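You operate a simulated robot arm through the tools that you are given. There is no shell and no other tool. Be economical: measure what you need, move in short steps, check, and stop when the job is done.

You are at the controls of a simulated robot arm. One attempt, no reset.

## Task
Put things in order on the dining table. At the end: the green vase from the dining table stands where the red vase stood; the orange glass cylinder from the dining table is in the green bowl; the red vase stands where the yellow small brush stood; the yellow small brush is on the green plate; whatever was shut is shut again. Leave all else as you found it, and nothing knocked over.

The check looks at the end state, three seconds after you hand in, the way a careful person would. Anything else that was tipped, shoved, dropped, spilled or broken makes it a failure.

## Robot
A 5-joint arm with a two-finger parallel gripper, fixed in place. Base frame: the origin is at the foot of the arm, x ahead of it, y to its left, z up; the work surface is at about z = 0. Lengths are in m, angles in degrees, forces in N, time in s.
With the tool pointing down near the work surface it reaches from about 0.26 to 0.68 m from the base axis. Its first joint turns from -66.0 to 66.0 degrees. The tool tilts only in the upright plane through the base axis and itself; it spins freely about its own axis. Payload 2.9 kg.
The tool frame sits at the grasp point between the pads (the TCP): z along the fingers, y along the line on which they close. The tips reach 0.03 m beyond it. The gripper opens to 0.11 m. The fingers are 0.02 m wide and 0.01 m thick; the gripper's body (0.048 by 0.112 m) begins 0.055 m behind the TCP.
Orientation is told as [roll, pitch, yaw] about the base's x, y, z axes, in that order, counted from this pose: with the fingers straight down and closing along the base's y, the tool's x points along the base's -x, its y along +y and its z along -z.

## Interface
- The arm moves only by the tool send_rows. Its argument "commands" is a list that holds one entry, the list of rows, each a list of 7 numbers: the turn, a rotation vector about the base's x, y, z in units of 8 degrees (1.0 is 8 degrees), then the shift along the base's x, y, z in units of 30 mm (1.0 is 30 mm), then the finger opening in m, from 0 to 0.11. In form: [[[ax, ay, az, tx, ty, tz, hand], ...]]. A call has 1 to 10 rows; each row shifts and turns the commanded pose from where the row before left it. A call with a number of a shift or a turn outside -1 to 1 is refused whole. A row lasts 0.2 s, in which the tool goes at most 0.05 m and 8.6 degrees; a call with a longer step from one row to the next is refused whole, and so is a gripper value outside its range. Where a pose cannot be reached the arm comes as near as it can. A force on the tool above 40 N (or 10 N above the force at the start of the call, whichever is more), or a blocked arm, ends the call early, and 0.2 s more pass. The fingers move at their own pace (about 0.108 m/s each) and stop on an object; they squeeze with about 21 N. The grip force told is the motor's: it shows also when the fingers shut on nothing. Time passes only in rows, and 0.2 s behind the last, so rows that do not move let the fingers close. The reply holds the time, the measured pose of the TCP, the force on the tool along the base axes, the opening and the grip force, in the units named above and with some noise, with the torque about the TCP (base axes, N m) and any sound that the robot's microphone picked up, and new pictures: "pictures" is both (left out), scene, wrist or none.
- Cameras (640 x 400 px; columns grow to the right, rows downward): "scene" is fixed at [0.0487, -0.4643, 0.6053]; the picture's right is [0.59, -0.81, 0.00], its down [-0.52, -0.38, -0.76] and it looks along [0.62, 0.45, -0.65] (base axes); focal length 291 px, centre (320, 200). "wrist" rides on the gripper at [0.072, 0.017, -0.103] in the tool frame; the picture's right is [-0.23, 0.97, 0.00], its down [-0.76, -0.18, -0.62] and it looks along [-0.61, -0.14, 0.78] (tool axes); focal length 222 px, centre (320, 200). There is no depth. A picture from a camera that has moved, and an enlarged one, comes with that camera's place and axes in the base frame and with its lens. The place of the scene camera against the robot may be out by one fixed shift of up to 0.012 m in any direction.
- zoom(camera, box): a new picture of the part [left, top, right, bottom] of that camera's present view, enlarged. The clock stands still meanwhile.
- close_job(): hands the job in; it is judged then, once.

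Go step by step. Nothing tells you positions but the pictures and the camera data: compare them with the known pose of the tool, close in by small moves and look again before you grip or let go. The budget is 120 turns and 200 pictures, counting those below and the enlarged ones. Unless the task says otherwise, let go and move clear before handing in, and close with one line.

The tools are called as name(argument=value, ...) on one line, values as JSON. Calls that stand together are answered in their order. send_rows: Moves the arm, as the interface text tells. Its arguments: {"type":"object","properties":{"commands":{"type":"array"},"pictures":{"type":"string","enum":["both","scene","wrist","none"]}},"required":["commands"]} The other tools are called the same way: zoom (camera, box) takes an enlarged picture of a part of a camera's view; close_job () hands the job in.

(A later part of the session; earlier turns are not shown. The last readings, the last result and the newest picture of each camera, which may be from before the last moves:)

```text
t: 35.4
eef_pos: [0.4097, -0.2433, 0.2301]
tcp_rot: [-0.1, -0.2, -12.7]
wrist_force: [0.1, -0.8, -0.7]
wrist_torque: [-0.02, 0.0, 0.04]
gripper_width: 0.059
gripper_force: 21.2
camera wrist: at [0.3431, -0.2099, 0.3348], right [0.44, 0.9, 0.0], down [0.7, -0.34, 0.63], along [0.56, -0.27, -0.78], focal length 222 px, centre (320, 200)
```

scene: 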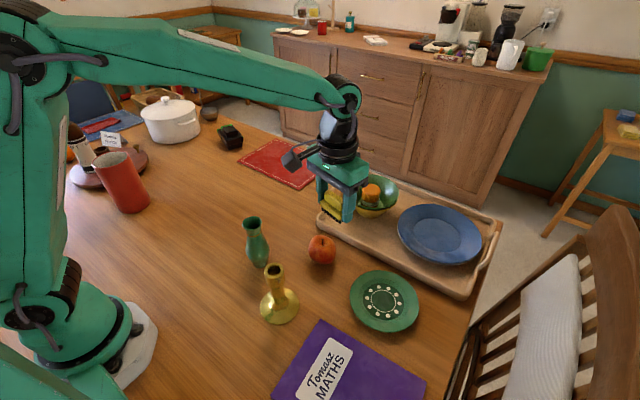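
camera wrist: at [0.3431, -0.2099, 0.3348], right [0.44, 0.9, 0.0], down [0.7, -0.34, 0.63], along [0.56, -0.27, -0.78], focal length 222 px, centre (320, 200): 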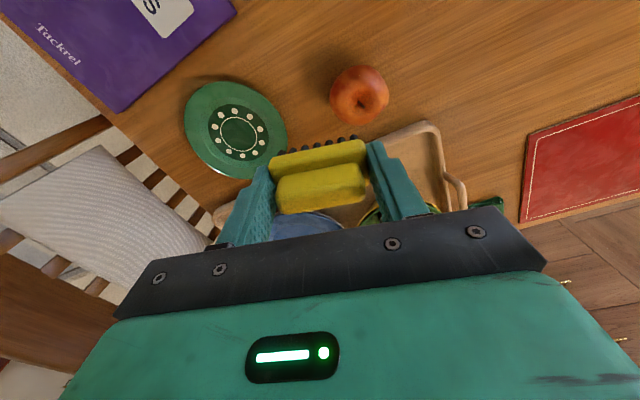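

The plate centre is about (0.404, -0.378). I'll move above it and check.

send_rows(commands=[[[0, 0, 0, -0.04, -0.9, 0, 0.04], [0, 0, 0, -0.04, -0.9, 0, 0.04], [0, 0, 0, -0.04, -0.9, 0, 0.04], [0, 0, 0, -0.04, -0.9, 0, 0.04], [0, 0, 0, -0.04, -0.9, 0, 0.04], [0, 0, 0, 0, 0, -1, 0.04], [0, 0, 0, 0, 0, -1, 0.04], [0, 0, 0, 0, 0, -1, 0.04], [0, 0, 0, 0, 0, -1, 0.04], [0, 0, 0, 0, 0, 0, 0.04]]], pictures="wrist")

zoom(camera="scene", box=[310, 200, 450, 340])

```text
t: 37.6
eef_pos: [0.4041, -0.3751, 0.1135]
tcp_rot: [-0.2, -0.4, -12.7]
wrist_force: [0.5, 0.5, -0.7]
wrist_torque: [0.02, 0.02, 0.01]
gripper_width: 0.059
gripper_force: 20.6
camera wrist: at [0.3376, -0.3422, 0.2162], right [0.44, 0.9, 0.0], down [0.7, -0.34, 0.63], along [0.56, -0.28, -0.78], focal length 222 px, centre (320, 200)
```

wrist: 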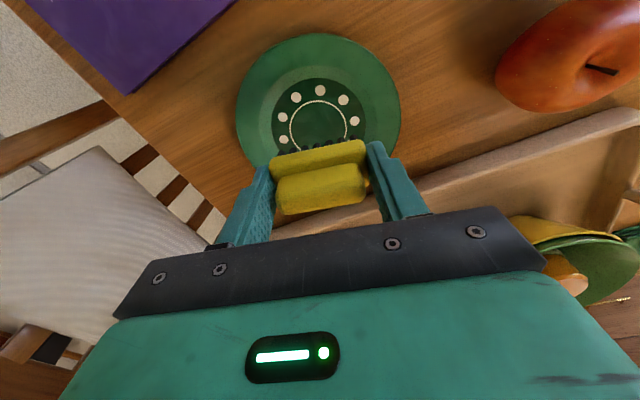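

```text
2.86 times, centred on (380, 270) of scene
camera zoom: at [0.0487, -0.4643, 0.6053], right [0.59, -0.81, 0.0], down [-0.52, -0.38, -0.76], along [0.62, 0.45, -0.65], focal length 832 px, centre (149, 0)
```

zoom: 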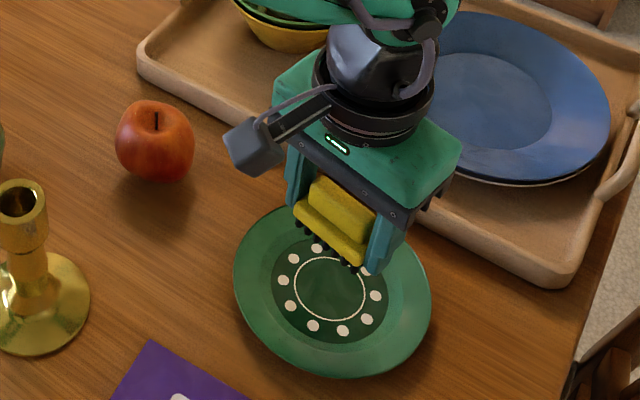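

It's centred over the plate. I'll lower to near contact.

send_rows(commands=[[[0, 0, 0, -0.05, -0.05, -0.6, 0.04], [0, 0, 0, 0, 0, -0.6, 0.04], [0, 0, 0, 0, 0, -0.5, 0.04], [0, 0, 0, 0, 0, -0.2, 0.04], [0, 0, 0, 0, 0, 0, 0.04]]], pictures="wrist")

zoom(camera="scene", box=[330, 240, 440, 340])

```text
t: 38.8
eef_pos: [0.4026, -0.3776, 0.0556]
tcp_rot: [-0.2, -0.3, -12.7]
wrist_force: [0.0, 0.4, -0.6]
wrist_torque: [0.01, 0.03, 0.03]
gripper_width: 0.059
gripper_force: 21.4
camera wrist: at [0.3367, -0.3449, 0.1577], right [0.44, 0.9, 0.0], down [0.7, -0.34, 0.63], along [0.56, -0.27, -0.78], focal length 222 px, centre (320, 200)
```

wrist: 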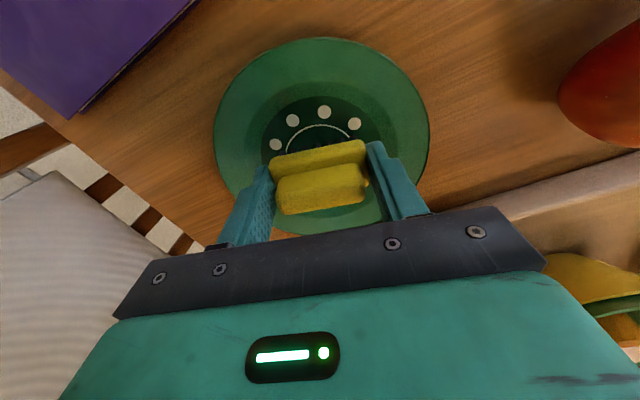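

```text
4.00 times, centred on (385, 290) of scene
camera zoom: at [0.0487, -0.4643, 0.6053], right [0.59, -0.81, 0.0], down [-0.52, -0.38, -0.76], along [0.62, 0.45, -0.65], focal length 1165 px, centre (60, -160)
```

zoom: 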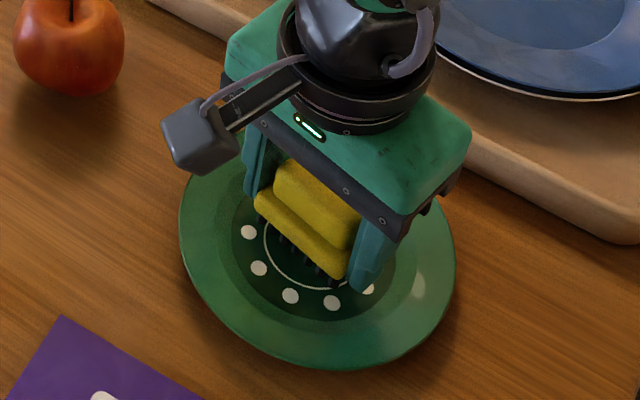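

Very close now and still no contact. I'll lower in 2–3 mm steps.

send_rows(commands=[[[0, 0, 0, 0, 0, -0.1, 0.04], [0, 0, 0, 0, 0, 0, 0.04]]], pictures="none")

send_rows(commands=[[[0, 0, 0, 0, 0, -0.1, 0.04], [0, 0, 0, 0, 0, 0, 0.04]]], pictures="none")

```text
t: 39.4
eef_pos: [0.4035, -0.3778, 0.0516]
tcp_rot: [-0.1, -0.3, -12.7]
wrist_force: [-0.3, 1.0, 0.5]
wrist_torque: [0.04, -0.02, 0.01]
gripper_width: 0.0592
gripper_force: 20.8
```

```text
t: 40.0
eef_pos: [0.4029, -0.379, 0.0496]
tcp_rot: [-0.2, -0.3, -12.8]
wrist_force: [0.2, 0.1, -0.4]
wrist_torque: [0.0, -0.02, 0.02]
gripper_width: 0.059
gripper_force: 21.1
```

send_rows(commands=[[[0, 0, 0, 0, 0, -0.08, 0.04], [0, 0, 0, 0, 0, 0, 0.04]]], pictures="none")

send_rows(commands=[[[0, 0, 0, 0, 0, -0.08, 0.04], [0, 0, 0, 0, 0, 0, 0.04]]], pictures="none")

zoom(camera="scene", box=[330, 240, 440, 340])

```text
t: 40.6
eef_pos: [0.4049, -0.3796, 0.0459]
tcp_rot: [-0.1, -0.3, -12.8]
wrist_force: [-0.6, -0.1, 0.1]
wrist_torque: [0.01, -0.01, -0.04]
gripper_width: 0.059
gripper_force: 21.3
```

```text
t: 41.2
eef_pos: [0.4046, -0.3794, 0.0463]
tcp_rot: [-0.1, -0.4, -12.7]
wrist_force: [-3.3, 2.7, 15.1]
wrist_torque: [0.2, 0.19, -0.05]
gripper_width: 0.0593
gripper_force: 20.8
```

```text
4.00 times, centred on (385, 290) of scene
camera zoom: at [0.0487, -0.4642, 0.6053], right [0.59, -0.81, 0.0], down [-0.52, -0.38, -0.76], along [0.62, 0.45, -0.65], focal length 1165 px, centre (60, -160)
```

zoom: 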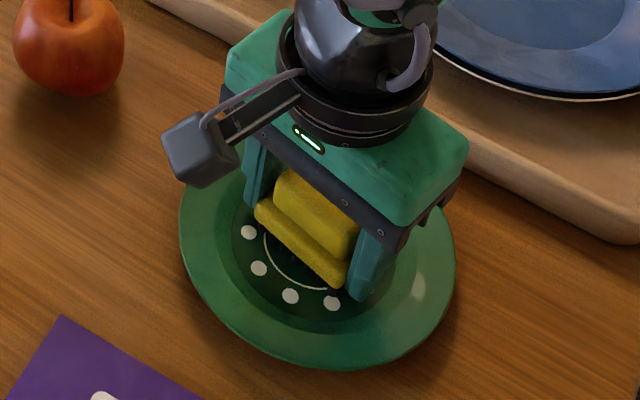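

It's in contact with the plate. I'll relieve the pressure, open and rise.

send_rows(commands=[[[0, 0, 0, 0, 0, 0.07, 0.04], [0, 0, 0, 0, 0, 0, 0.07], [0, 0, 0, 0, 0, 0, 0.08], [0, 0, 0, 0, 0, 0.5, 0.085], [0, 0, 0, 0, 0, 1, 0.085], [0, 0, 0, 0, 0, 1, 0.085], [0, 0, 0, 0, 0, 1, 0.085], [0, 0, 0, 0, 0, 1, 0.085], [0, 0, 0, 0, 0, 1, 0.085], [0, 0, 0, -0.3, 0, 1, 0.085]]], pictures="both")

zoom(camera="scene", box=[330, 240, 440, 340])

```text
t: 43.4
eef_pos: [0.3938, -0.3789, 0.2441]
tcp_rot: [-0.2, -0.4, -12.7]
wrist_force: [-0.4, -1.2, 0.5]
wrist_torque: [-0.05, 0.02, -0.01]
gripper_width: 0.085
gripper_force: 0.2
camera wrist: at [0.3265, -0.3453, 0.347], right [0.44, 0.9, 0.0], down [0.7, -0.34, 0.63], along [0.56, -0.27, -0.78], focal length 222 px, centre (320, 200)
```

scene: 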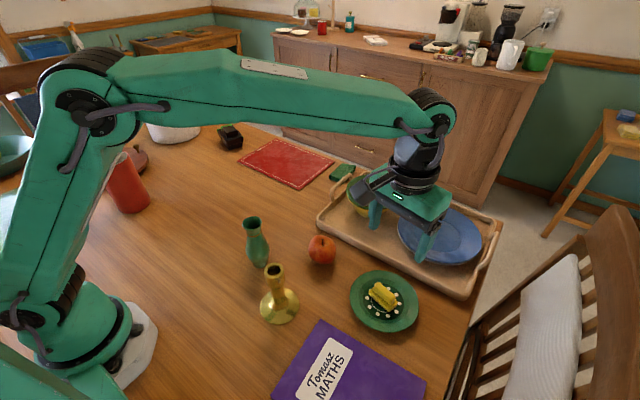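
wrist: 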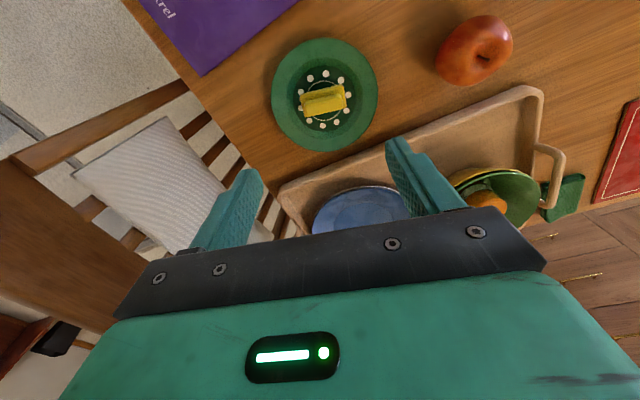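

```text
4.00 times, centred on (385, 290) of scene
camera zoom: at [0.0488, -0.4643, 0.6053], right [0.59, -0.81, 0.0], down [-0.52, -0.38, -0.76], along [0.62, 0.45, -0.65], focal length 1165 px, centre (60, -160)
```

zoom: 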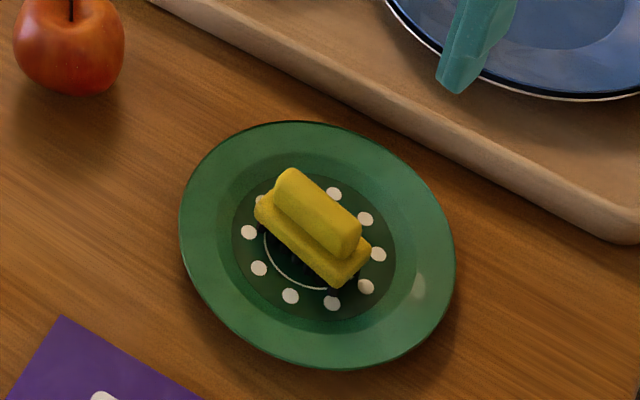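

The brush rests on the plate. Next I'll swing over to view the red vase, yawing the tool so the camera faces it.

send_rows(commands=[[[0, 0, 0, 0, 1, 0.5, 0.085], [0, 0, 0.9, 0, 1, 0.5, 0.085], [0, 0, 0.9, 0, 1, 0.5, 0.085], [0, 0, 0.9, 0, 1, 0.3, 0.085], [0, 0, 0.9, 0, 1, 0, 0.085], [0, 0, 0.9, 0, 1, 0, 0.085], [0, 0, 0.9, 0, 1, 0, 0.085], [0, 0, 0.9, 0, 1, 0, 0.085], [0, 0, 0.9, 0, 1, 0, 0.085], [0, 0, 0.9, 0, 1, 0, 0.085]]], pictures="none")

send_rows(commands=[[[0, 0, 0.9, -0.2, 1, 0, 0.085], [0, 0, 0.9, -0.3, 1, 0, 0.085], [0, 0, 0.9, -0.5, 1, 0, 0.11], [0, 0, 0.9, -0.5, 1, 0, 0.11], [0, 0, 0.9, -0.5, 1, 0, 0.11], [0, 0, 0, -0.5, 1, 0, 0.11], [0, 0, 0, -0.5, 1, 0, 0.11], [0, 0, 0, 0, 1, 0, 0.11], [0, 0, 0, 0, 0, 0, 0.11]]], pictures="both")

```text
t: 45.6
eef_pos: [0.3954, -0.0791, 0.2956]
tcp_rot: [-0.5, -0.2, 52.3]
wrist_force: [0.3, -0.2, 0.2]
wrist_torque: [0.01, -0.02, -0.01]
gripper_width: 0.0848
gripper_force: 0.0
```

```text
t: 47.6
eef_pos: [0.3051, 0.1611, 0.2961]
tcp_rot: [-0.5, -0.3, 88.2]
wrist_force: [1.0, -0.5, -0.6]
wrist_torque: [-0.02, 0.0, 0.04]
gripper_width: 0.1098
gripper_force: 0.0
camera wrist: at [0.2846, 0.0894, 0.3985], right [-0.97, 0.26, -0.01], down [0.2, 0.75, 0.63], along [0.17, 0.61, -0.78], focal length 222 px, centre (320, 200)
```

scene: 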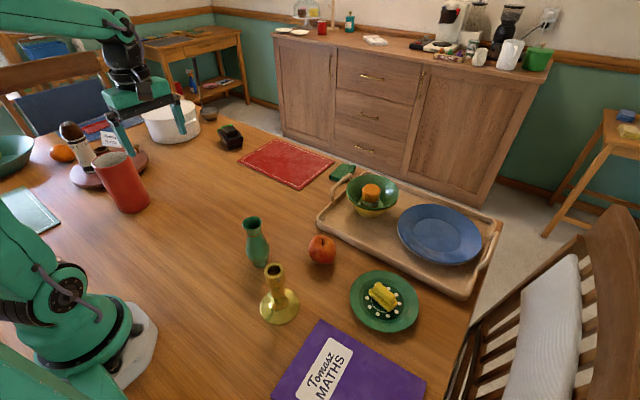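
wrist: 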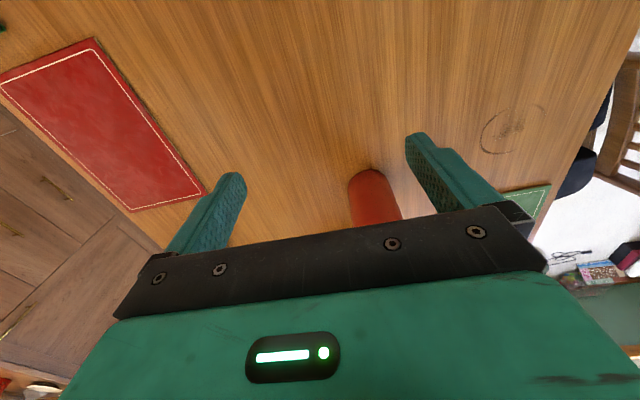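

The red vase base is near (0.256, 0.39). I'll move closer, staying high.

send_rows(commands=[[[0, 0, 0, -0.3, 0.9, 0.1, 0.11], [0, 0, 0, -0.3, 0.9, 0.1, 0.11], [0, 0, 0, -0.3, 0.9, 0.1, 0.11], [0, 0, 0, -0.3, 0.9, 0.1, 0.11], [0, 0, 0, 0, 0, 0, 0.11]]], pictures="both")

zoom(camera="scene", box=[50, 80, 210, 240])

```text
t: 48.8
eef_pos: [0.2691, 0.2705, 0.3084]
tcp_rot: [-0.3, -0.4, 88.1]
wrist_force: [0.5, 0.2, -0.2]
wrist_torque: [-0.01, 0.01, 0.01]
gripper_width: 0.1099
gripper_force: 0.1
camera wrist: at [0.2496, 0.1985, 0.4107], right [-0.97, 0.26, 0.0], down [0.2, 0.75, 0.63], along [0.17, 0.61, -0.78], focal length 222 px, centre (320, 200)
```

scene: 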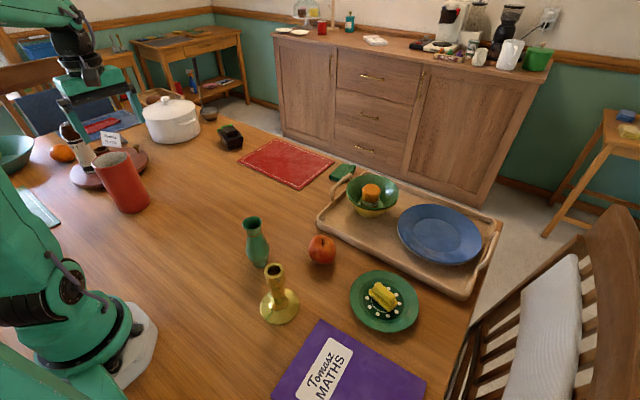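
wrist: 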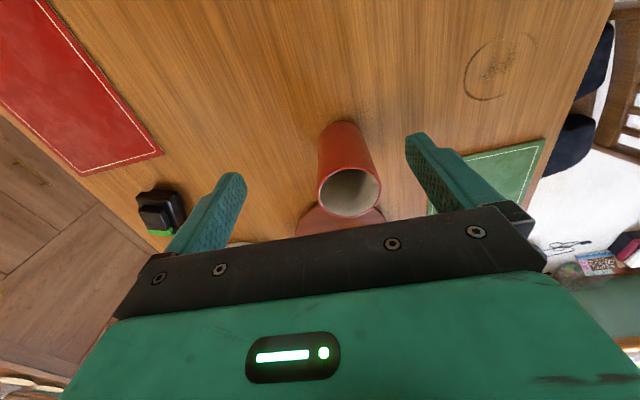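

```text
2.50 times, centred on (130, 160) of scene
camera zoom: at [0.0487, -0.4643, 0.6053], right [0.59, -0.81, 0.0], down [-0.52, -0.38, -0.76], along [0.62, 0.45, -0.65], focal length 728 px, centre (795, 300)
```

zoom: 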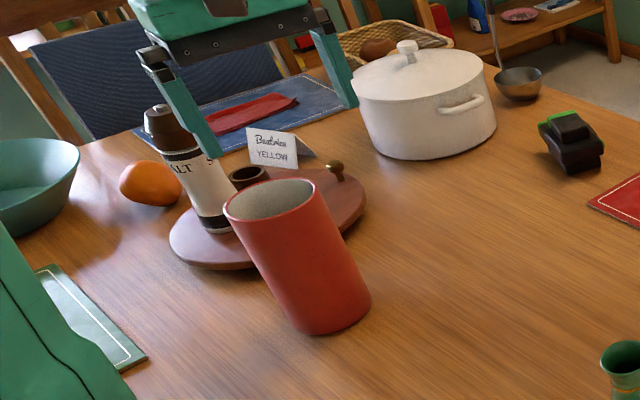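

The vase is about 8.5 cm wide and 16 cm tall, centred near (0.256, 0.385). I'll move nearly above it to refine.

send_rows(commands=[[[0, 0, 0, -0.1, 0.8, -0.3, 0.11], [0, 0, 0, -0.1, 0.8, -0.3, 0.11], [0, 0, 0, -0.1, 0.8, -0.3, 0.11], [0, 0, 0, -0.1, 0.6, -0.3, 0.11], [0, 0, 0, 0, 0, 0, 0.11]]], pictures="wrist")

zoom(camera="scene", box=[50, 80, 210, 240])

```text
t: 50.0
eef_pos: [0.2571, 0.3605, 0.2707]
tcp_rot: [-0.2, -0.3, 88.0]
wrist_force: [0.1, 0.1, 0.0]
wrist_torque: [0.02, 0.0, 0.0]
gripper_width: 0.1102
gripper_force: 0.1
camera wrist: at [0.2369, 0.2871, 0.3735], right [-0.97, 0.26, 0.0], down [0.2, 0.75, 0.63], along [0.17, 0.61, -0.78], focal length 222 px, centre (320, 200)
```

wrist: 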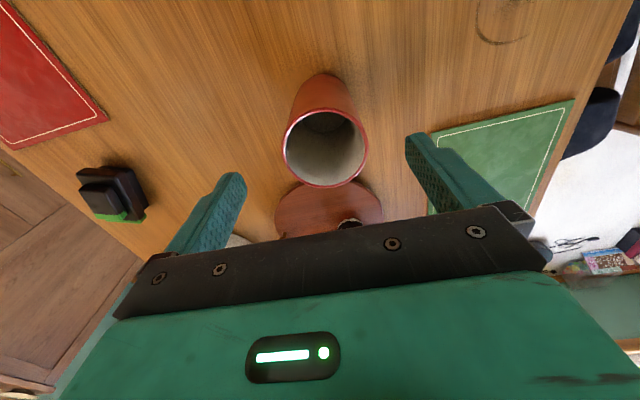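

```text
2.50 times, centred on (130, 160) of scene
camera zoom: at [0.0487, -0.4643, 0.6053], right [0.59, -0.81, 0.0], down [-0.52, -0.38, -0.76], along [0.62, 0.45, -0.65], focal length 728 px, centre (795, 300)
```

zoom: 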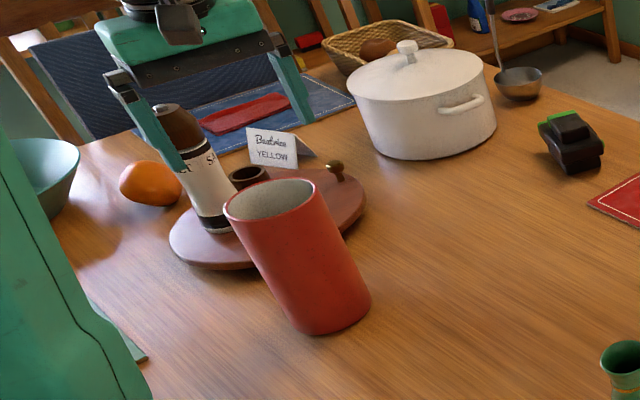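

The rim centre is about (0.259, 0.386) and the top is at z ≈ 0.165. I'll go over it to just above the rim and check the finger clearance.

send_rows(commands=[[[0, 0, 0, 0.03, 0.45, -0.5, 0.11], [0, 0, 0, 0.03, 0.45, -0.5, 0.11], [0, 0, 0, 0, 0, -0.6, 0.11], [0, 0, 0, 0, 0, 0, 0.11]]], pictures="wrist")

zoom(camera="scene", box=[50, 80, 210, 240])

```text
t: 51.0
eef_pos: [0.2576, 0.384, 0.2225]
tcp_rot: [-0.2, -0.3, 88.0]
wrist_force: [-0.3, -0.6, 0.9]
wrist_torque: [0.04, -0.01, 0.01]
gripper_width: 0.1102
gripper_force: 0.0
camera wrist: at [0.2385, 0.3132, 0.3259], right [-0.97, 0.26, 0.0], down [0.2, 0.75, 0.63], along [0.16, 0.61, -0.78], focal length 222 px, centre (320, 200)
```

wrist: 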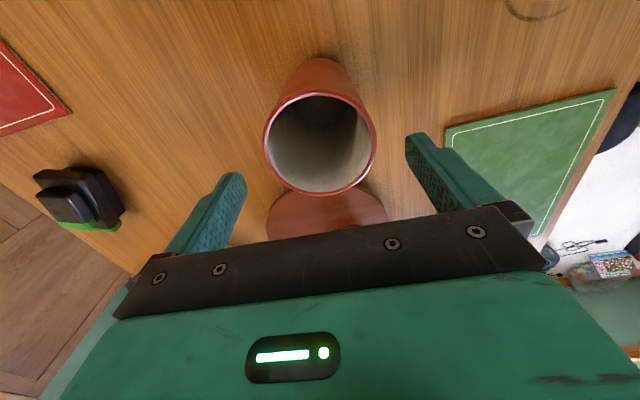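

```text
2.50 times, centred on (130, 160) of scene
camera zoom: at [0.0487, -0.4643, 0.6053], right [0.59, -0.81, 0.0], down [-0.52, -0.38, -0.76], along [0.62, 0.45, -0.65], focal length 728 px, centre (795, 300)
```

zoom: 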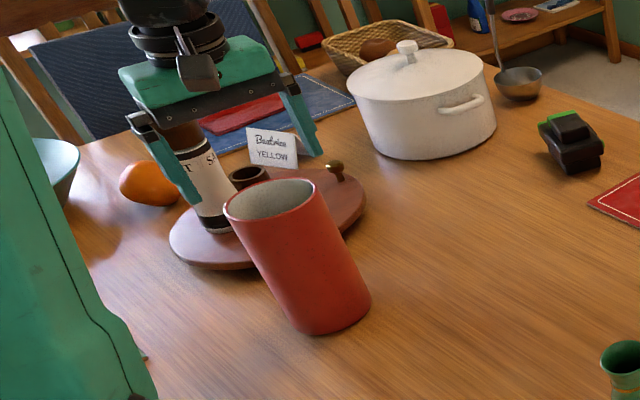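

The vase is centred between the fingers. I'll descend to z ≈ 0.138 and close on it.

send_rows(commands=[[[0, 0, 0, -0.02, -0.03, -0.7, 0.11], [0, 0, 0, 0, 0, -0.7, 0.11], [0, 0, 0, 0, 0, -0.7, 0.11], [0, 0, 0, 0, 0, -0.7, 0.11], [0, 0, 0, 0, 0, 0, 0.11]]], pictures="wrist")

zoom(camera="scene", box=[50, 80, 210, 240])

```text
t: 52.2
eef_pos: [0.2589, 0.3846, 0.1384]
tcp_rot: [-0.1, -0.3, 88.0]
wrist_force: [-0.4, 0.7, 0.3]
wrist_torque: [0.01, -0.02, -0.02]
gripper_width: 0.1099
gripper_force: 0.0
camera wrist: at [0.2387, 0.3116, 0.2414], right [-0.97, 0.26, 0.0], down [0.2, 0.75, 0.63], along [0.16, 0.61, -0.78], focal length 222 px, centre (320, 200)
```

wrist: 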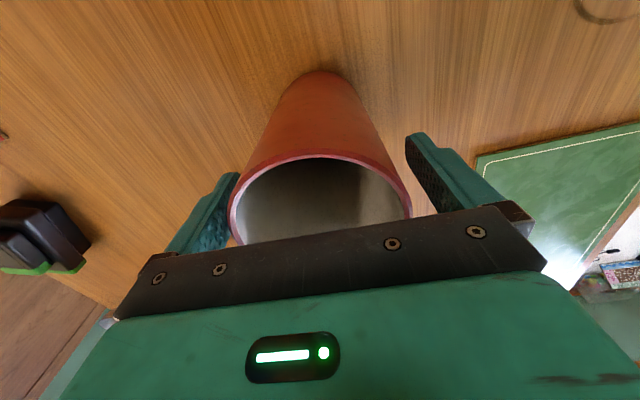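

```text
2.50 times, centred on (130, 160) of scene
camera zoom: at [0.0487, -0.4643, 0.6053], right [0.59, -0.81, 0.0], down [-0.52, -0.38, -0.76], along [0.62, 0.45, -0.65], focal length 728 px, centre (795, 300)
```

zoom: 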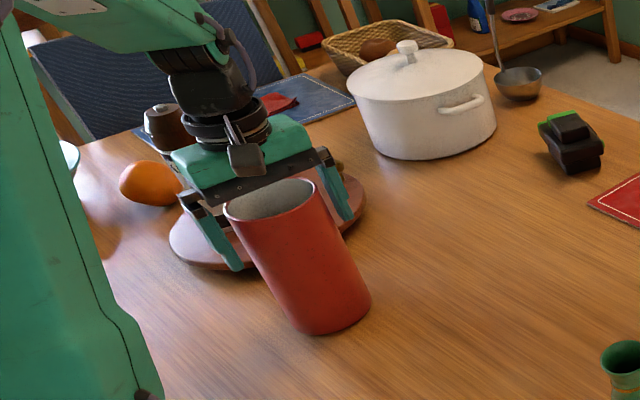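

The vase sits between the fingers. I'll nudge 4 mm in +y and close.

send_rows(commands=[[[0, 0, 0, 0, 0.13, 0, 0.11], [0, 0, 0, 0, 0, 0, 0.09], [0, 0, 0, 0, 0, 0, 0.07], [0, 0, 0, 0, 0, 0, 0.07], [0, 0, 0, 0, 0, 0, 0.07]]], pictures="wrist")

zoom(camera="scene", box=[50, 80, 210, 240])

```text
t: 53.4
eef_pos: [0.2577, 0.3895, 0.1386]
tcp_rot: [-0.2, -0.4, 88.1]
wrist_force: [1.2, 0.6, 0.9]
wrist_torque: [0.1, -0.06, -0.08]
gripper_width: 0.0899
gripper_force: 20.9
camera wrist: at [0.2383, 0.3163, 0.2415], right [-0.97, 0.26, 0.0], down [0.2, 0.75, 0.63], along [0.16, 0.61, -0.78], focal length 222 px, centre (320, 200)
```

wrist: 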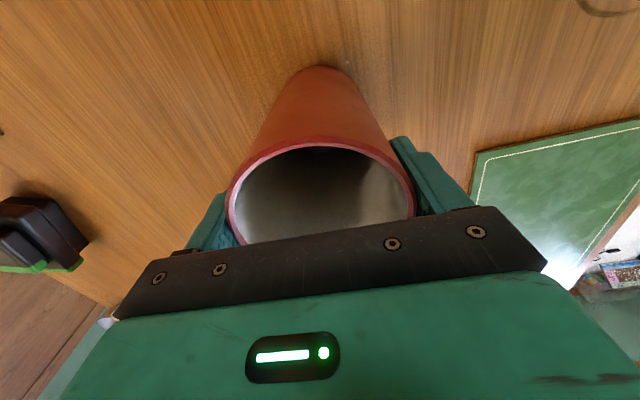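

```text
2.50 times, centred on (130, 160) of scene
camera zoom: at [0.0487, -0.4643, 0.6053], right [0.59, -0.81, 0.0], down [-0.52, -0.38, -0.76], along [0.62, 0.45, -0.65], focal length 728 px, centre (795, 300)
```

zoom: 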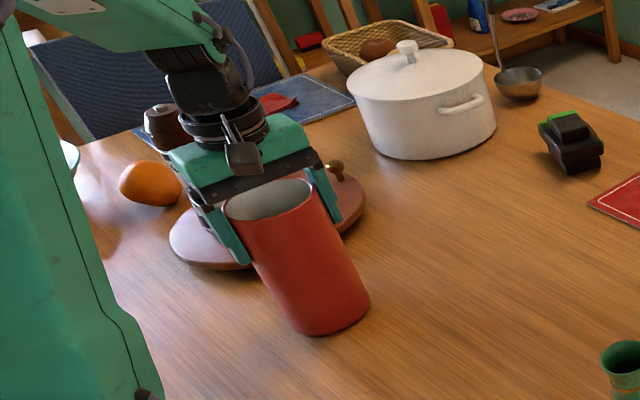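

Gripped at 9.0 cm, so the red vase stood at about (0.258, 0.389). I'll lift a little and check it's secure.

send_rows(commands=[[[0, 0, 0, 0, 0, 0.4, 0.07], [0, 0, 0, 0, 0, 0.6, 0.07], [0, 0, 0, 0, 0, 0.6, 0.07], [0, 0, 0, 0, 0, 0, 0.07]]], pictures="wrist")

zoom(camera="scene", box=[50, 80, 210, 240])

```text
t: 54.4
eef_pos: [0.2578, 0.389, 0.1871]
tcp_rot: [-0.2, -0.3, 88.1]
wrist_force: [-0.7, -0.4, -4.8]
wrist_torque: [-0.01, -0.02, 0.03]
gripper_width: 0.0898
gripper_force: 20.8
camera wrist: at [0.2392, 0.3169, 0.29], right [-0.97, 0.26, 0.0], down [0.2, 0.75, 0.63], along [0.16, 0.6, -0.78], focal length 222 px, centre (320, 200)
```

wrist: 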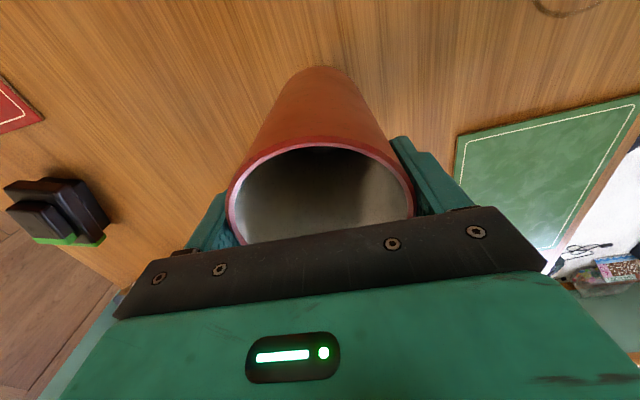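

```text
2.50 times, centred on (130, 160) of scene
camera zoom: at [0.0487, -0.4643, 0.6053], right [0.59, -0.81, 0.0], down [-0.52, -0.38, -0.76], along [0.62, 0.45, -0.65], focal length 728 px, centre (795, 300)
```

zoom: 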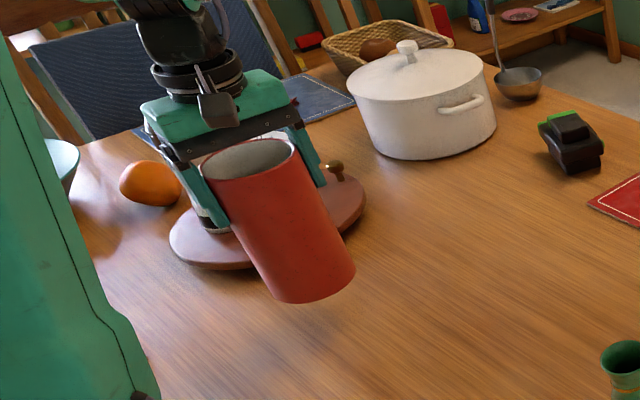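

It's secure. I'll carry it over to the brush's old place at (0.411, 0.021).

send_rows(commands=[[[0, 0, 0, 0, 0, 0.8, 0.07], [0, 0, 0, 0.392, -0.944, 0.1, 0.07], [0, 0, 0, 0.392, -0.944, 0, 0.07], [0, 0, 0, 0.392, -0.944, 0, 0.07], [0, 0, 0, 0.392, -0.944, 0, 0.07], [0, 0, 0, 0.392, -0.944, 0, 0.07], [0, 0, 0, 0.392, -0.944, 0, 0.07], [0, 0, 0, 0.392, -0.944, 0, 0.07], [0, 0, 0, 0.392, -0.944, 0, 0.07], [0, 0, 0, 0.392, -0.944, 0, 0.07]]], pictures="none")

send_rows(commands=[[[0, 0, 0, 0.392, -0.944, 0, 0.07], [0, 0, 0, 0.392, -0.944, 0, 0.07], [0, 0, 0, 0.392, -0.944, 0, 0.07], [0, 0, 0, 0.392, -0.944, 0, 0.07], [0, 0, 0, 0, 0, 0, 0.07]]], pictures="both")

```text
t: 56.6
eef_pos: [0.3649, 0.1328, 0.2132]
tcp_rot: [-0.5, -0.2, 88.1]
wrist_force: [0.1, -0.1, -4.7]
wrist_torque: [0.0, 0.01, 0.01]
gripper_width: 0.0899
gripper_force: 20.9
```

```text
t: 57.8
eef_pos: [0.4128, 0.0213, 0.214]
tcp_rot: [-0.7, 0.1, 88.1]
wrist_force: [0.3, 0.4, -4.7]
wrist_torque: [0.01, -0.01, -0.01]
gripper_width: 0.0899
gripper_force: 20.8
camera wrist: at [0.3919, -0.0501, 0.3169], right [-0.97, 0.26, -0.01], down [0.2, 0.75, 0.63], along [0.17, 0.6, -0.78], focal length 222 px, centre (320, 200)
```

scene: 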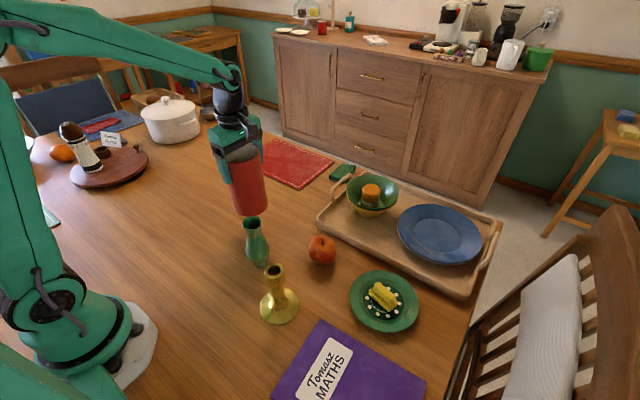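
wrist: 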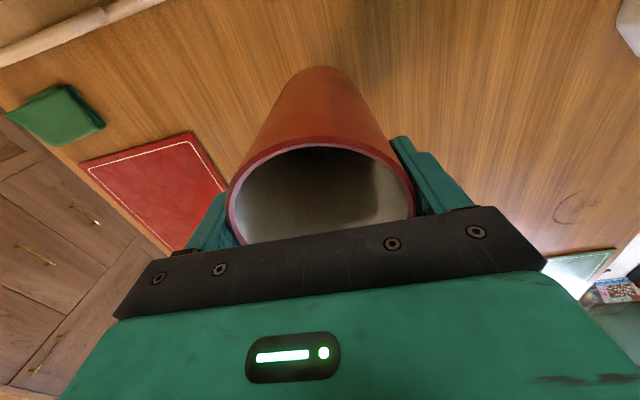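

It's over the target. I'll lower to just above the table.

send_rows(commands=[[[0.05, 0, 0, -0.03, 0, -0.7, 0.07], [0, 0, 0, 0, 0, -0.7, 0.07], [0, 0, 0, 0, 0, -0.7, 0.07], [0, 0, 0, 0, 0, -0.2, 0.07], [0, 0, 0, 0, 0, 0, 0.07]]], pictures="none")

zoom(camera="scene", box=[180, 120, 330, 280])

```text
t: 59.0
eef_pos: [0.411, 0.023, 0.1461]
tcp_rot: [-0.7, 0.0, 88.1]
wrist_force: [-0.6, 0.4, -4.9]
wrist_torque: [-0.02, 0.0, 0.01]
gripper_width: 0.0899
gripper_force: 21.0
```

```text
2.50 times, centred on (255, 200) of scene
camera zoom: at [0.0488, -0.4643, 0.6053], right [0.59, -0.81, 0.0], down [-0.52, -0.38, -0.76], along [0.62, 0.45, -0.65], focal length 728 px, centre (482, 200)
```

zoom: 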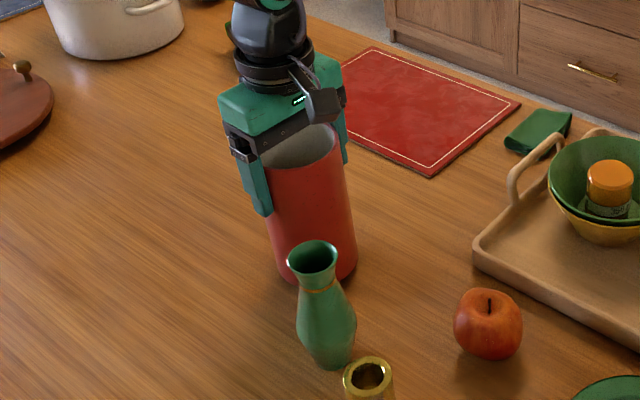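

send_rows(commands=[[[0, 0, 0, 0, -0.05, -0.17, 0.07], [0, 0, 0, 0, 0, 0, 0.07]]], pictures="none")

send_rows(commands=[[[0, 0, 0, 0, 0, -0.08, 0.07], [0, 0, 0, 0, 0, 0, 0.07]]], pictures="none")

```text
t: 59.6
eef_pos: [0.4111, 0.0217, 0.141]
tcp_rot: [-0.6, -0.1, 88.1]
wrist_force: [0.6, 0.2, -5.0]
wrist_torque: [-0.03, 0.01, 0.01]
gripper_width: 0.0899
gripper_force: 20.9
```

```text
t: 60.2
eef_pos: [0.4104, 0.0201, 0.1395]
tcp_rot: [-0.6, -0.2, 88.0]
wrist_force: [-3.1, 1.3, 10.3]
wrist_torque: [0.35, 0.96, 0.04]
gripper_width: 0.0899
gripper_force: 21.2
```

The vase is on the table. I'll ease off, open and rise straight up.

send_rows(commands=[[[0, 0, 0, 0, 0, 0.05, 0.07], [0, 0, 0, 0, 0, 0, 0.1], [0, 0, 0, 0, 0, 0, 0.11], [0, 0, 0, 0, 0, 0, 0.11], [0, 0, 0, 0, 0, 0.5, 0.11], [0, 0, 0, 0, 0, 0.9, 0.11], [0, 0, 0, 0, 0, 1, 0.11], [0, 0, 0, 0, 0, 1, 0.11], [0, 0, 0, 0, 0, 1, 0.11]]], pictures="both")

zoom(camera="scene", box=[190, 120, 330, 340])

```text
t: 62.2
eef_pos: [0.4096, 0.0208, 0.2712]
tcp_rot: [-0.6, 0.0, 88.1]
wrist_force: [0.1, -0.1, 1.0]
wrist_torque: [0.02, -0.02, 0.0]
gripper_width: 0.1102
gripper_force: 0.2
camera wrist: at [0.3899, -0.0502, 0.3743], right [-0.97, 0.26, -0.01], down [0.2, 0.75, 0.63], along [0.17, 0.6, -0.78], focal length 222 px, centre (320, 200)
```

scene: 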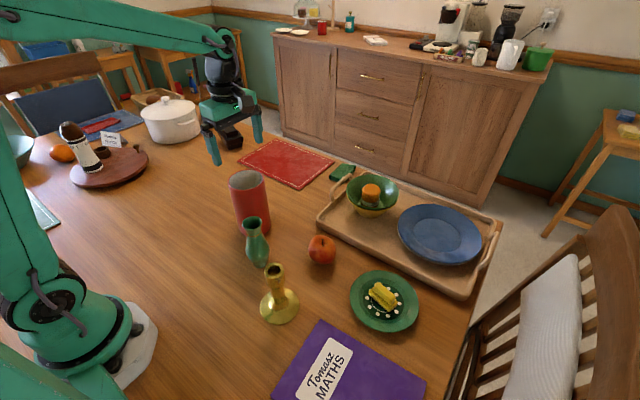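
wrist: 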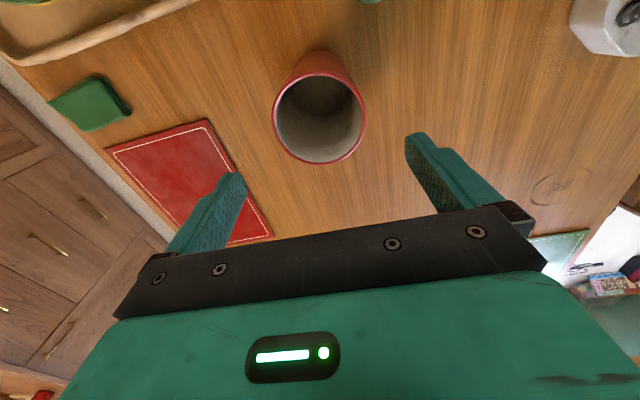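

```text
1.82 times, centred on (260, 230) of scene
camera zoom: at [0.0487, -0.4643, 0.6053], right [0.59, -0.81, 0.0], down [-0.52, -0.38, -0.76], along [0.62, 0.45, -0.65], focal length 530 px, centre (429, 146)
```

zoom: 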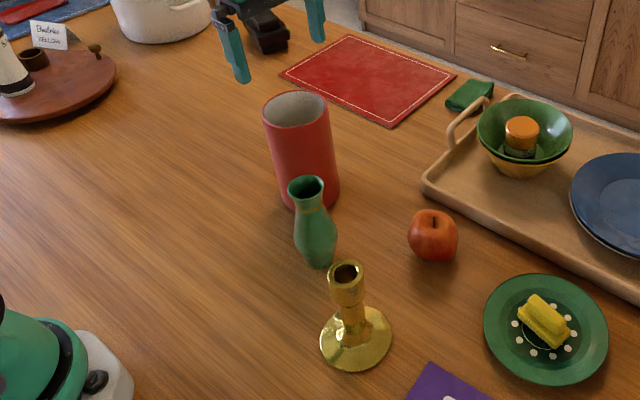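

The red vase stands on the brush's old spot. Now for the green vase: I'll yaw to about 53° so the fingers close clear of the red vase and candlestick, and view it from above.

send_rows(commands=[[[0, 0, -0.88, -0.6, -0.7, 0, 0.11], [0, 0, -0.88, -0.6, -0.7, 0, 0.11], [0, 0, -0.88, -0.6, -0.7, 0, 0.11], [0, 0, -0.88, -0.6, -0.7, 0, 0.11], [0, 0, -0.88, -0.6, -0.7, 0, 0.11], [0, 0, 0, 0, 0, 0, 0.11]]], pictures="both")

zoom(camera="wrist", box=[200, 0, 440, 200])

zoom(camera="scene", box=[210, 190, 310, 290])

```text
t: 63.6
eef_pos: [0.3205, -0.0863, 0.2717]
tcp_rot: [-0.6, -0.4, 52.7]
wrist_force: [0.2, -0.1, 0.0]
wrist_torque: [-0.02, 0.05, 0.0]
gripper_width: 0.11
gripper_force: 0.0
camera wrist: at [0.2614, -0.1327, 0.3743], right [-0.64, 0.77, -0.01], down [0.6, 0.5, 0.63], along [0.49, 0.4, -0.78], focal length 222 px, centre (320, 200)
```

scene: 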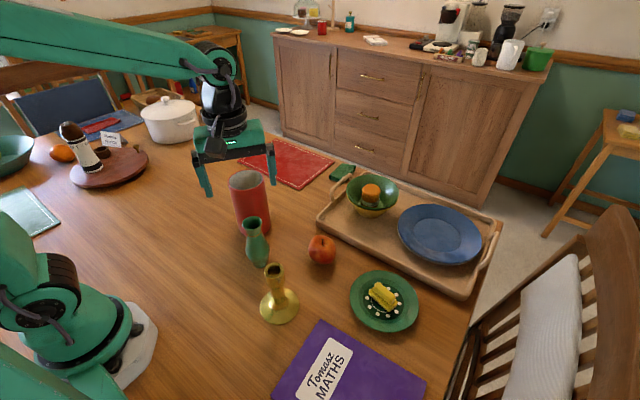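
wrist: 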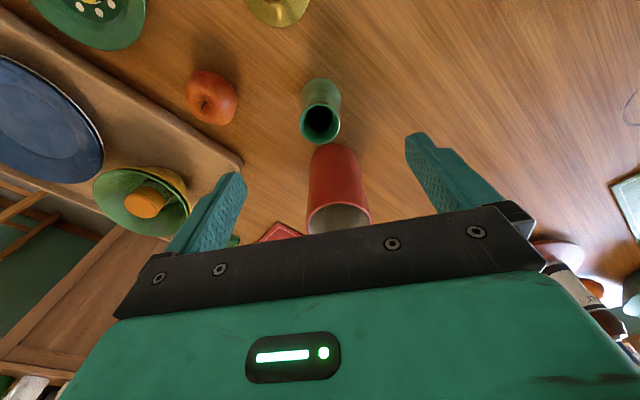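

```text
2.00 times, centred on (320, 100) of wrist
camera zoom: at [0.2614, -0.1327, 0.3743], right [-0.64, 0.77, -0.01], down [0.6, 0.5, 0.63], along [0.49, 0.4, -0.78], focal length 444 px, centre (320, 400)
```

zoom: 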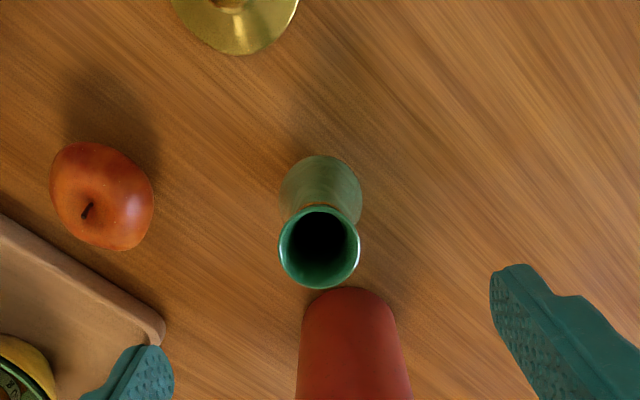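

```text
4.00 times, centred on (260, 240) of scene
camera zoom: at [0.0487, -0.4643, 0.6053], right [0.59, -0.81, 0.0], down [-0.52, -0.38, -0.76], along [0.62, 0.45, -0.65], focal length 1165 px, centre (560, 40)
```

zoom: 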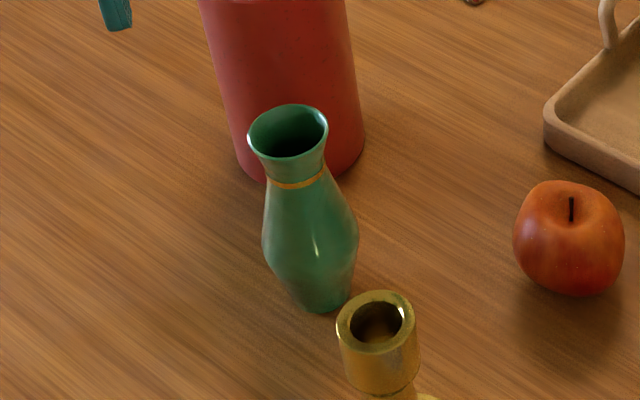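

The green vase is at about (0.328, -0.081), roughly 13.5 cm tall with a lip of about 4.6 cm and a belly of about 5.7 cm. I'll lower partway to refine.

send_rows(commands=[[[0.07, 0.05, 0, 0.13, 0.1, -0.8, 0.11], [0, 0, 0, 0.13, 0.1, -0.8, 0.11], [0, 0, 0, 0, 0, -0.7, 0.11], [0, 0, 0, 0, 0, 0, 0.11]]], pictures="wrist")

zoom(camera="wrist", box=[200, 0, 440, 200])

zoom(camera="scene", box=[190, 140, 330, 290])

```text
t: 64.6
eef_pos: [0.328, -0.0793, 0.2013]
tcp_rot: [-0.2, -0.1, 52.9]
wrist_force: [-0.5, -0.2, 0.2]
wrist_torque: [0.03, 0.01, -0.04]
gripper_width: 0.1101
gripper_force: 0.1
camera wrist: at [0.2707, -0.1264, 0.3052], right [-0.64, 0.77, 0.0], down [0.6, 0.5, 0.62], along [0.48, 0.4, -0.78], focal length 222 px, centre (320, 200)
```

wrist: 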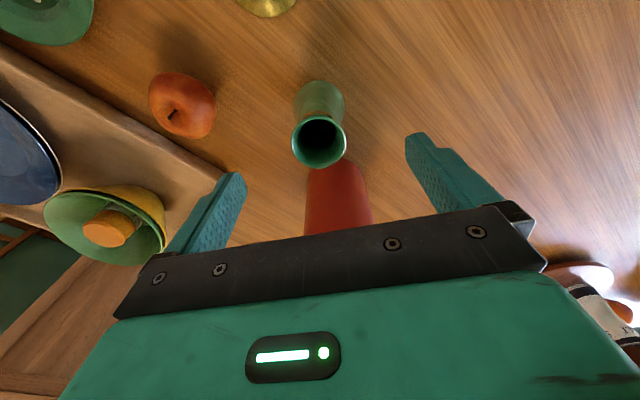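

```text
2.00 times, centred on (320, 100) of wrist
camera zoom: at [0.2707, -0.1264, 0.3052], right [-0.64, 0.77, 0.0], down [0.6, 0.5, 0.62], along [0.48, 0.4, -0.78], focal length 444 px, centre (320, 400)
```

zoom: 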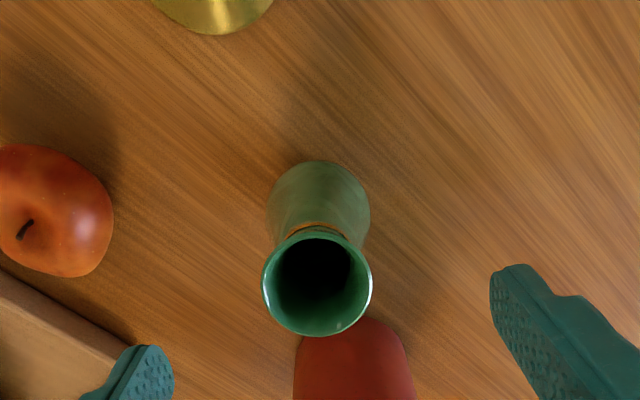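

```text
2.67 times, centred on (260, 215) of scene
camera zoom: at [0.0487, -0.4643, 0.6053], right [0.59, -0.81, 0.0], down [-0.52, -0.38, -0.76], along [0.62, 0.45, -0.65], focal length 777 px, centre (480, 160)
```

zoom: 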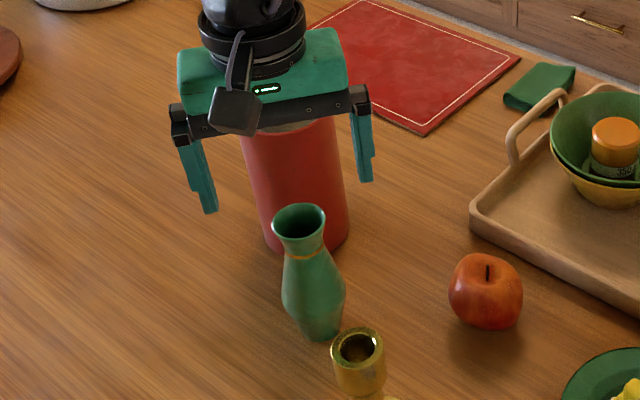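

The rim is at roughly z 0.14. I'll descend to TCP z ≈ 0.105 and check the body clearance above the lip.

send_rows(commands=[[[0, 0, 0, -0.03, -0.04, -0.8, 0.11], [0, 0, 0, 0, 0, -0.8, 0.11], [0, 0, 0, 0, 0, -0.8, 0.1], [0, 0, 0, 0, 0, -0.8, 0.09], [0, 0, 0, 0, 0, 0, 0.09]]], pictures="wrist")

zoom(camera="scene", box=[200, 180, 310, 290])

```text
t: 65.8
eef_pos: [0.3284, -0.0815, 0.106]
tcp_rot: [-0.2, -0.1, 52.9]
wrist_force: [0.5, 0.0, -0.7]
wrist_torque: [-0.03, 0.04, 0.0]
gripper_width: 0.09
gripper_force: 0.2
camera wrist: at [0.2706, -0.1282, 0.2091], right [-0.64, 0.77, 0.0], down [0.6, 0.5, 0.62], along [0.48, 0.4, -0.78], focal length 222 px, centre (320, 200)
```

wrist: 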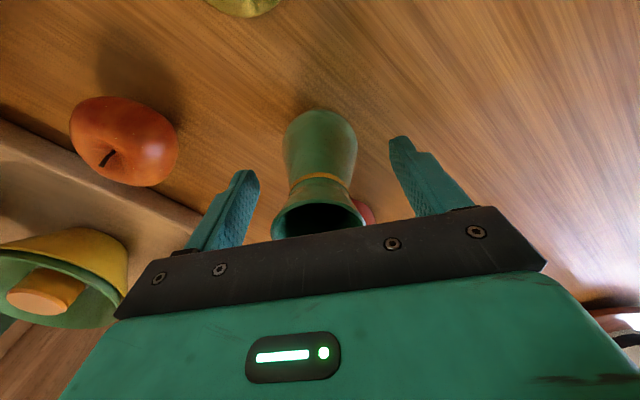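

```text
3.64 times, centred on (255, 235) of scene
camera zoom: at [0.0487, -0.4643, 0.6053], right [0.59, -0.81, 0.0], down [-0.52, -0.38, -0.76], along [0.62, 0.45, -0.65], focal length 1059 px, centre (556, 73)
```

zoom: 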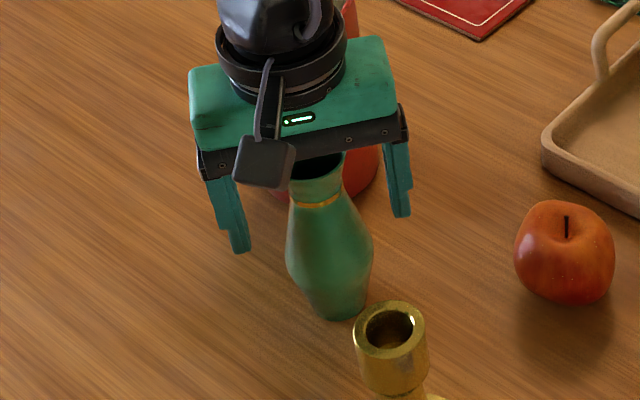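

There's about 2 cm of clearance above the lip. I'll shift 4 mm toward the vase axis, go 13 mm lower and close.

send_rows(commands=[[[0, 0, 0, 0.1, 0.1, -0.2, 0.09], [0, 0, 0, 0, 0, -0.23, 0.09], [0, 0, 0, 0, 0, 0, 0.07], [0, 0, 0, 0, 0, 0, 0.05], [0, 0, 0, 0, 0, 0, 0.035], [0, 0, 0, 0, 0, 0, 0.035], [0, 0, 0, 0, 0, 0, 0.035]]], pictures="wrist")

zoom(camera="scene", box=[200, 180, 310, 290])

```text
t: 67.4
eef_pos: [0.3314, -0.0778, 0.093]
tcp_rot: [-0.2, -0.1, 53.0]
wrist_force: [0.1, -0.8, 0.9]
wrist_torque: [0.01, -0.07, 0.03]
gripper_width: 0.0551
gripper_force: 21.4
camera wrist: at [0.2736, -0.1253, 0.1967], right [-0.64, 0.77, 0.0], down [0.6, 0.5, 0.62], along [0.48, 0.4, -0.78], focal length 222 px, centre (320, 200)
```

wrist: 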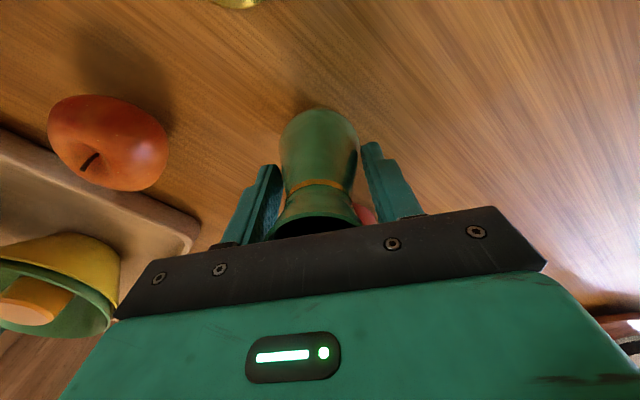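

```text
3.64 times, centred on (255, 235) of scene
camera zoom: at [0.0487, -0.4643, 0.6053], right [0.59, -0.81, 0.0], down [-0.52, -0.38, -0.76], along [0.62, 0.45, -0.65], focal length 1059 px, centre (556, 73)
```

zoom: 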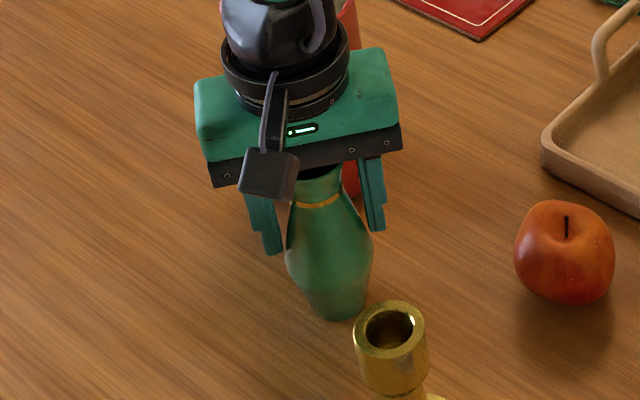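

Gripped at 5.5 cm on the belly. I'll lift slowly and check.

send_rows(commands=[[[0, 0, 0, 0, 0, 0.2, 0.035], [0, 0, 0, 0, 0, 0.4, 0.035], [0, 0, 0, 0, 0, 0.5, 0.035], [0, 0, 0, 0, 0, 0, 0.035]]], pictures="wrist")

zoom(camera="scene", box=[200, 170, 310, 290])

```text
t: 68.4
eef_pos: [0.3306, -0.0781, 0.1273]
tcp_rot: [-0.2, -0.1, 52.9]
wrist_force: [0.7, 0.3, -3.2]
wrist_torque: [-0.03, 0.01, 0.0]
gripper_width: 0.0548
gripper_force: 21.0
camera wrist: at [0.2725, -0.125, 0.2313], right [-0.64, 0.77, 0.0], down [0.6, 0.5, 0.62], along [0.48, 0.4, -0.78], focal length 222 px, centre (320, 200)
```

wrist: 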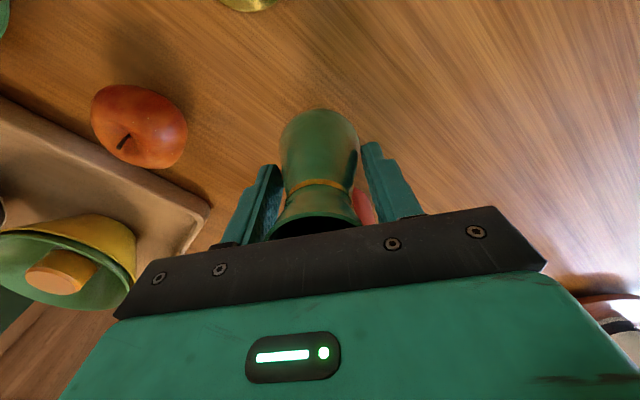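

```text
3.33 times, centred on (255, 230) of scene
camera zoom: at [0.0487, -0.4643, 0.6053], right [0.59, -0.81, 0.0], down [-0.52, -0.38, -0.76], along [0.62, 0.45, -0.65], focal length 971 px, centre (537, 100)
```

zoom: 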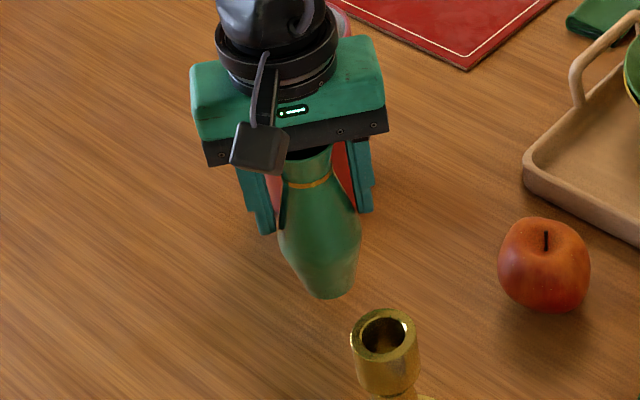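

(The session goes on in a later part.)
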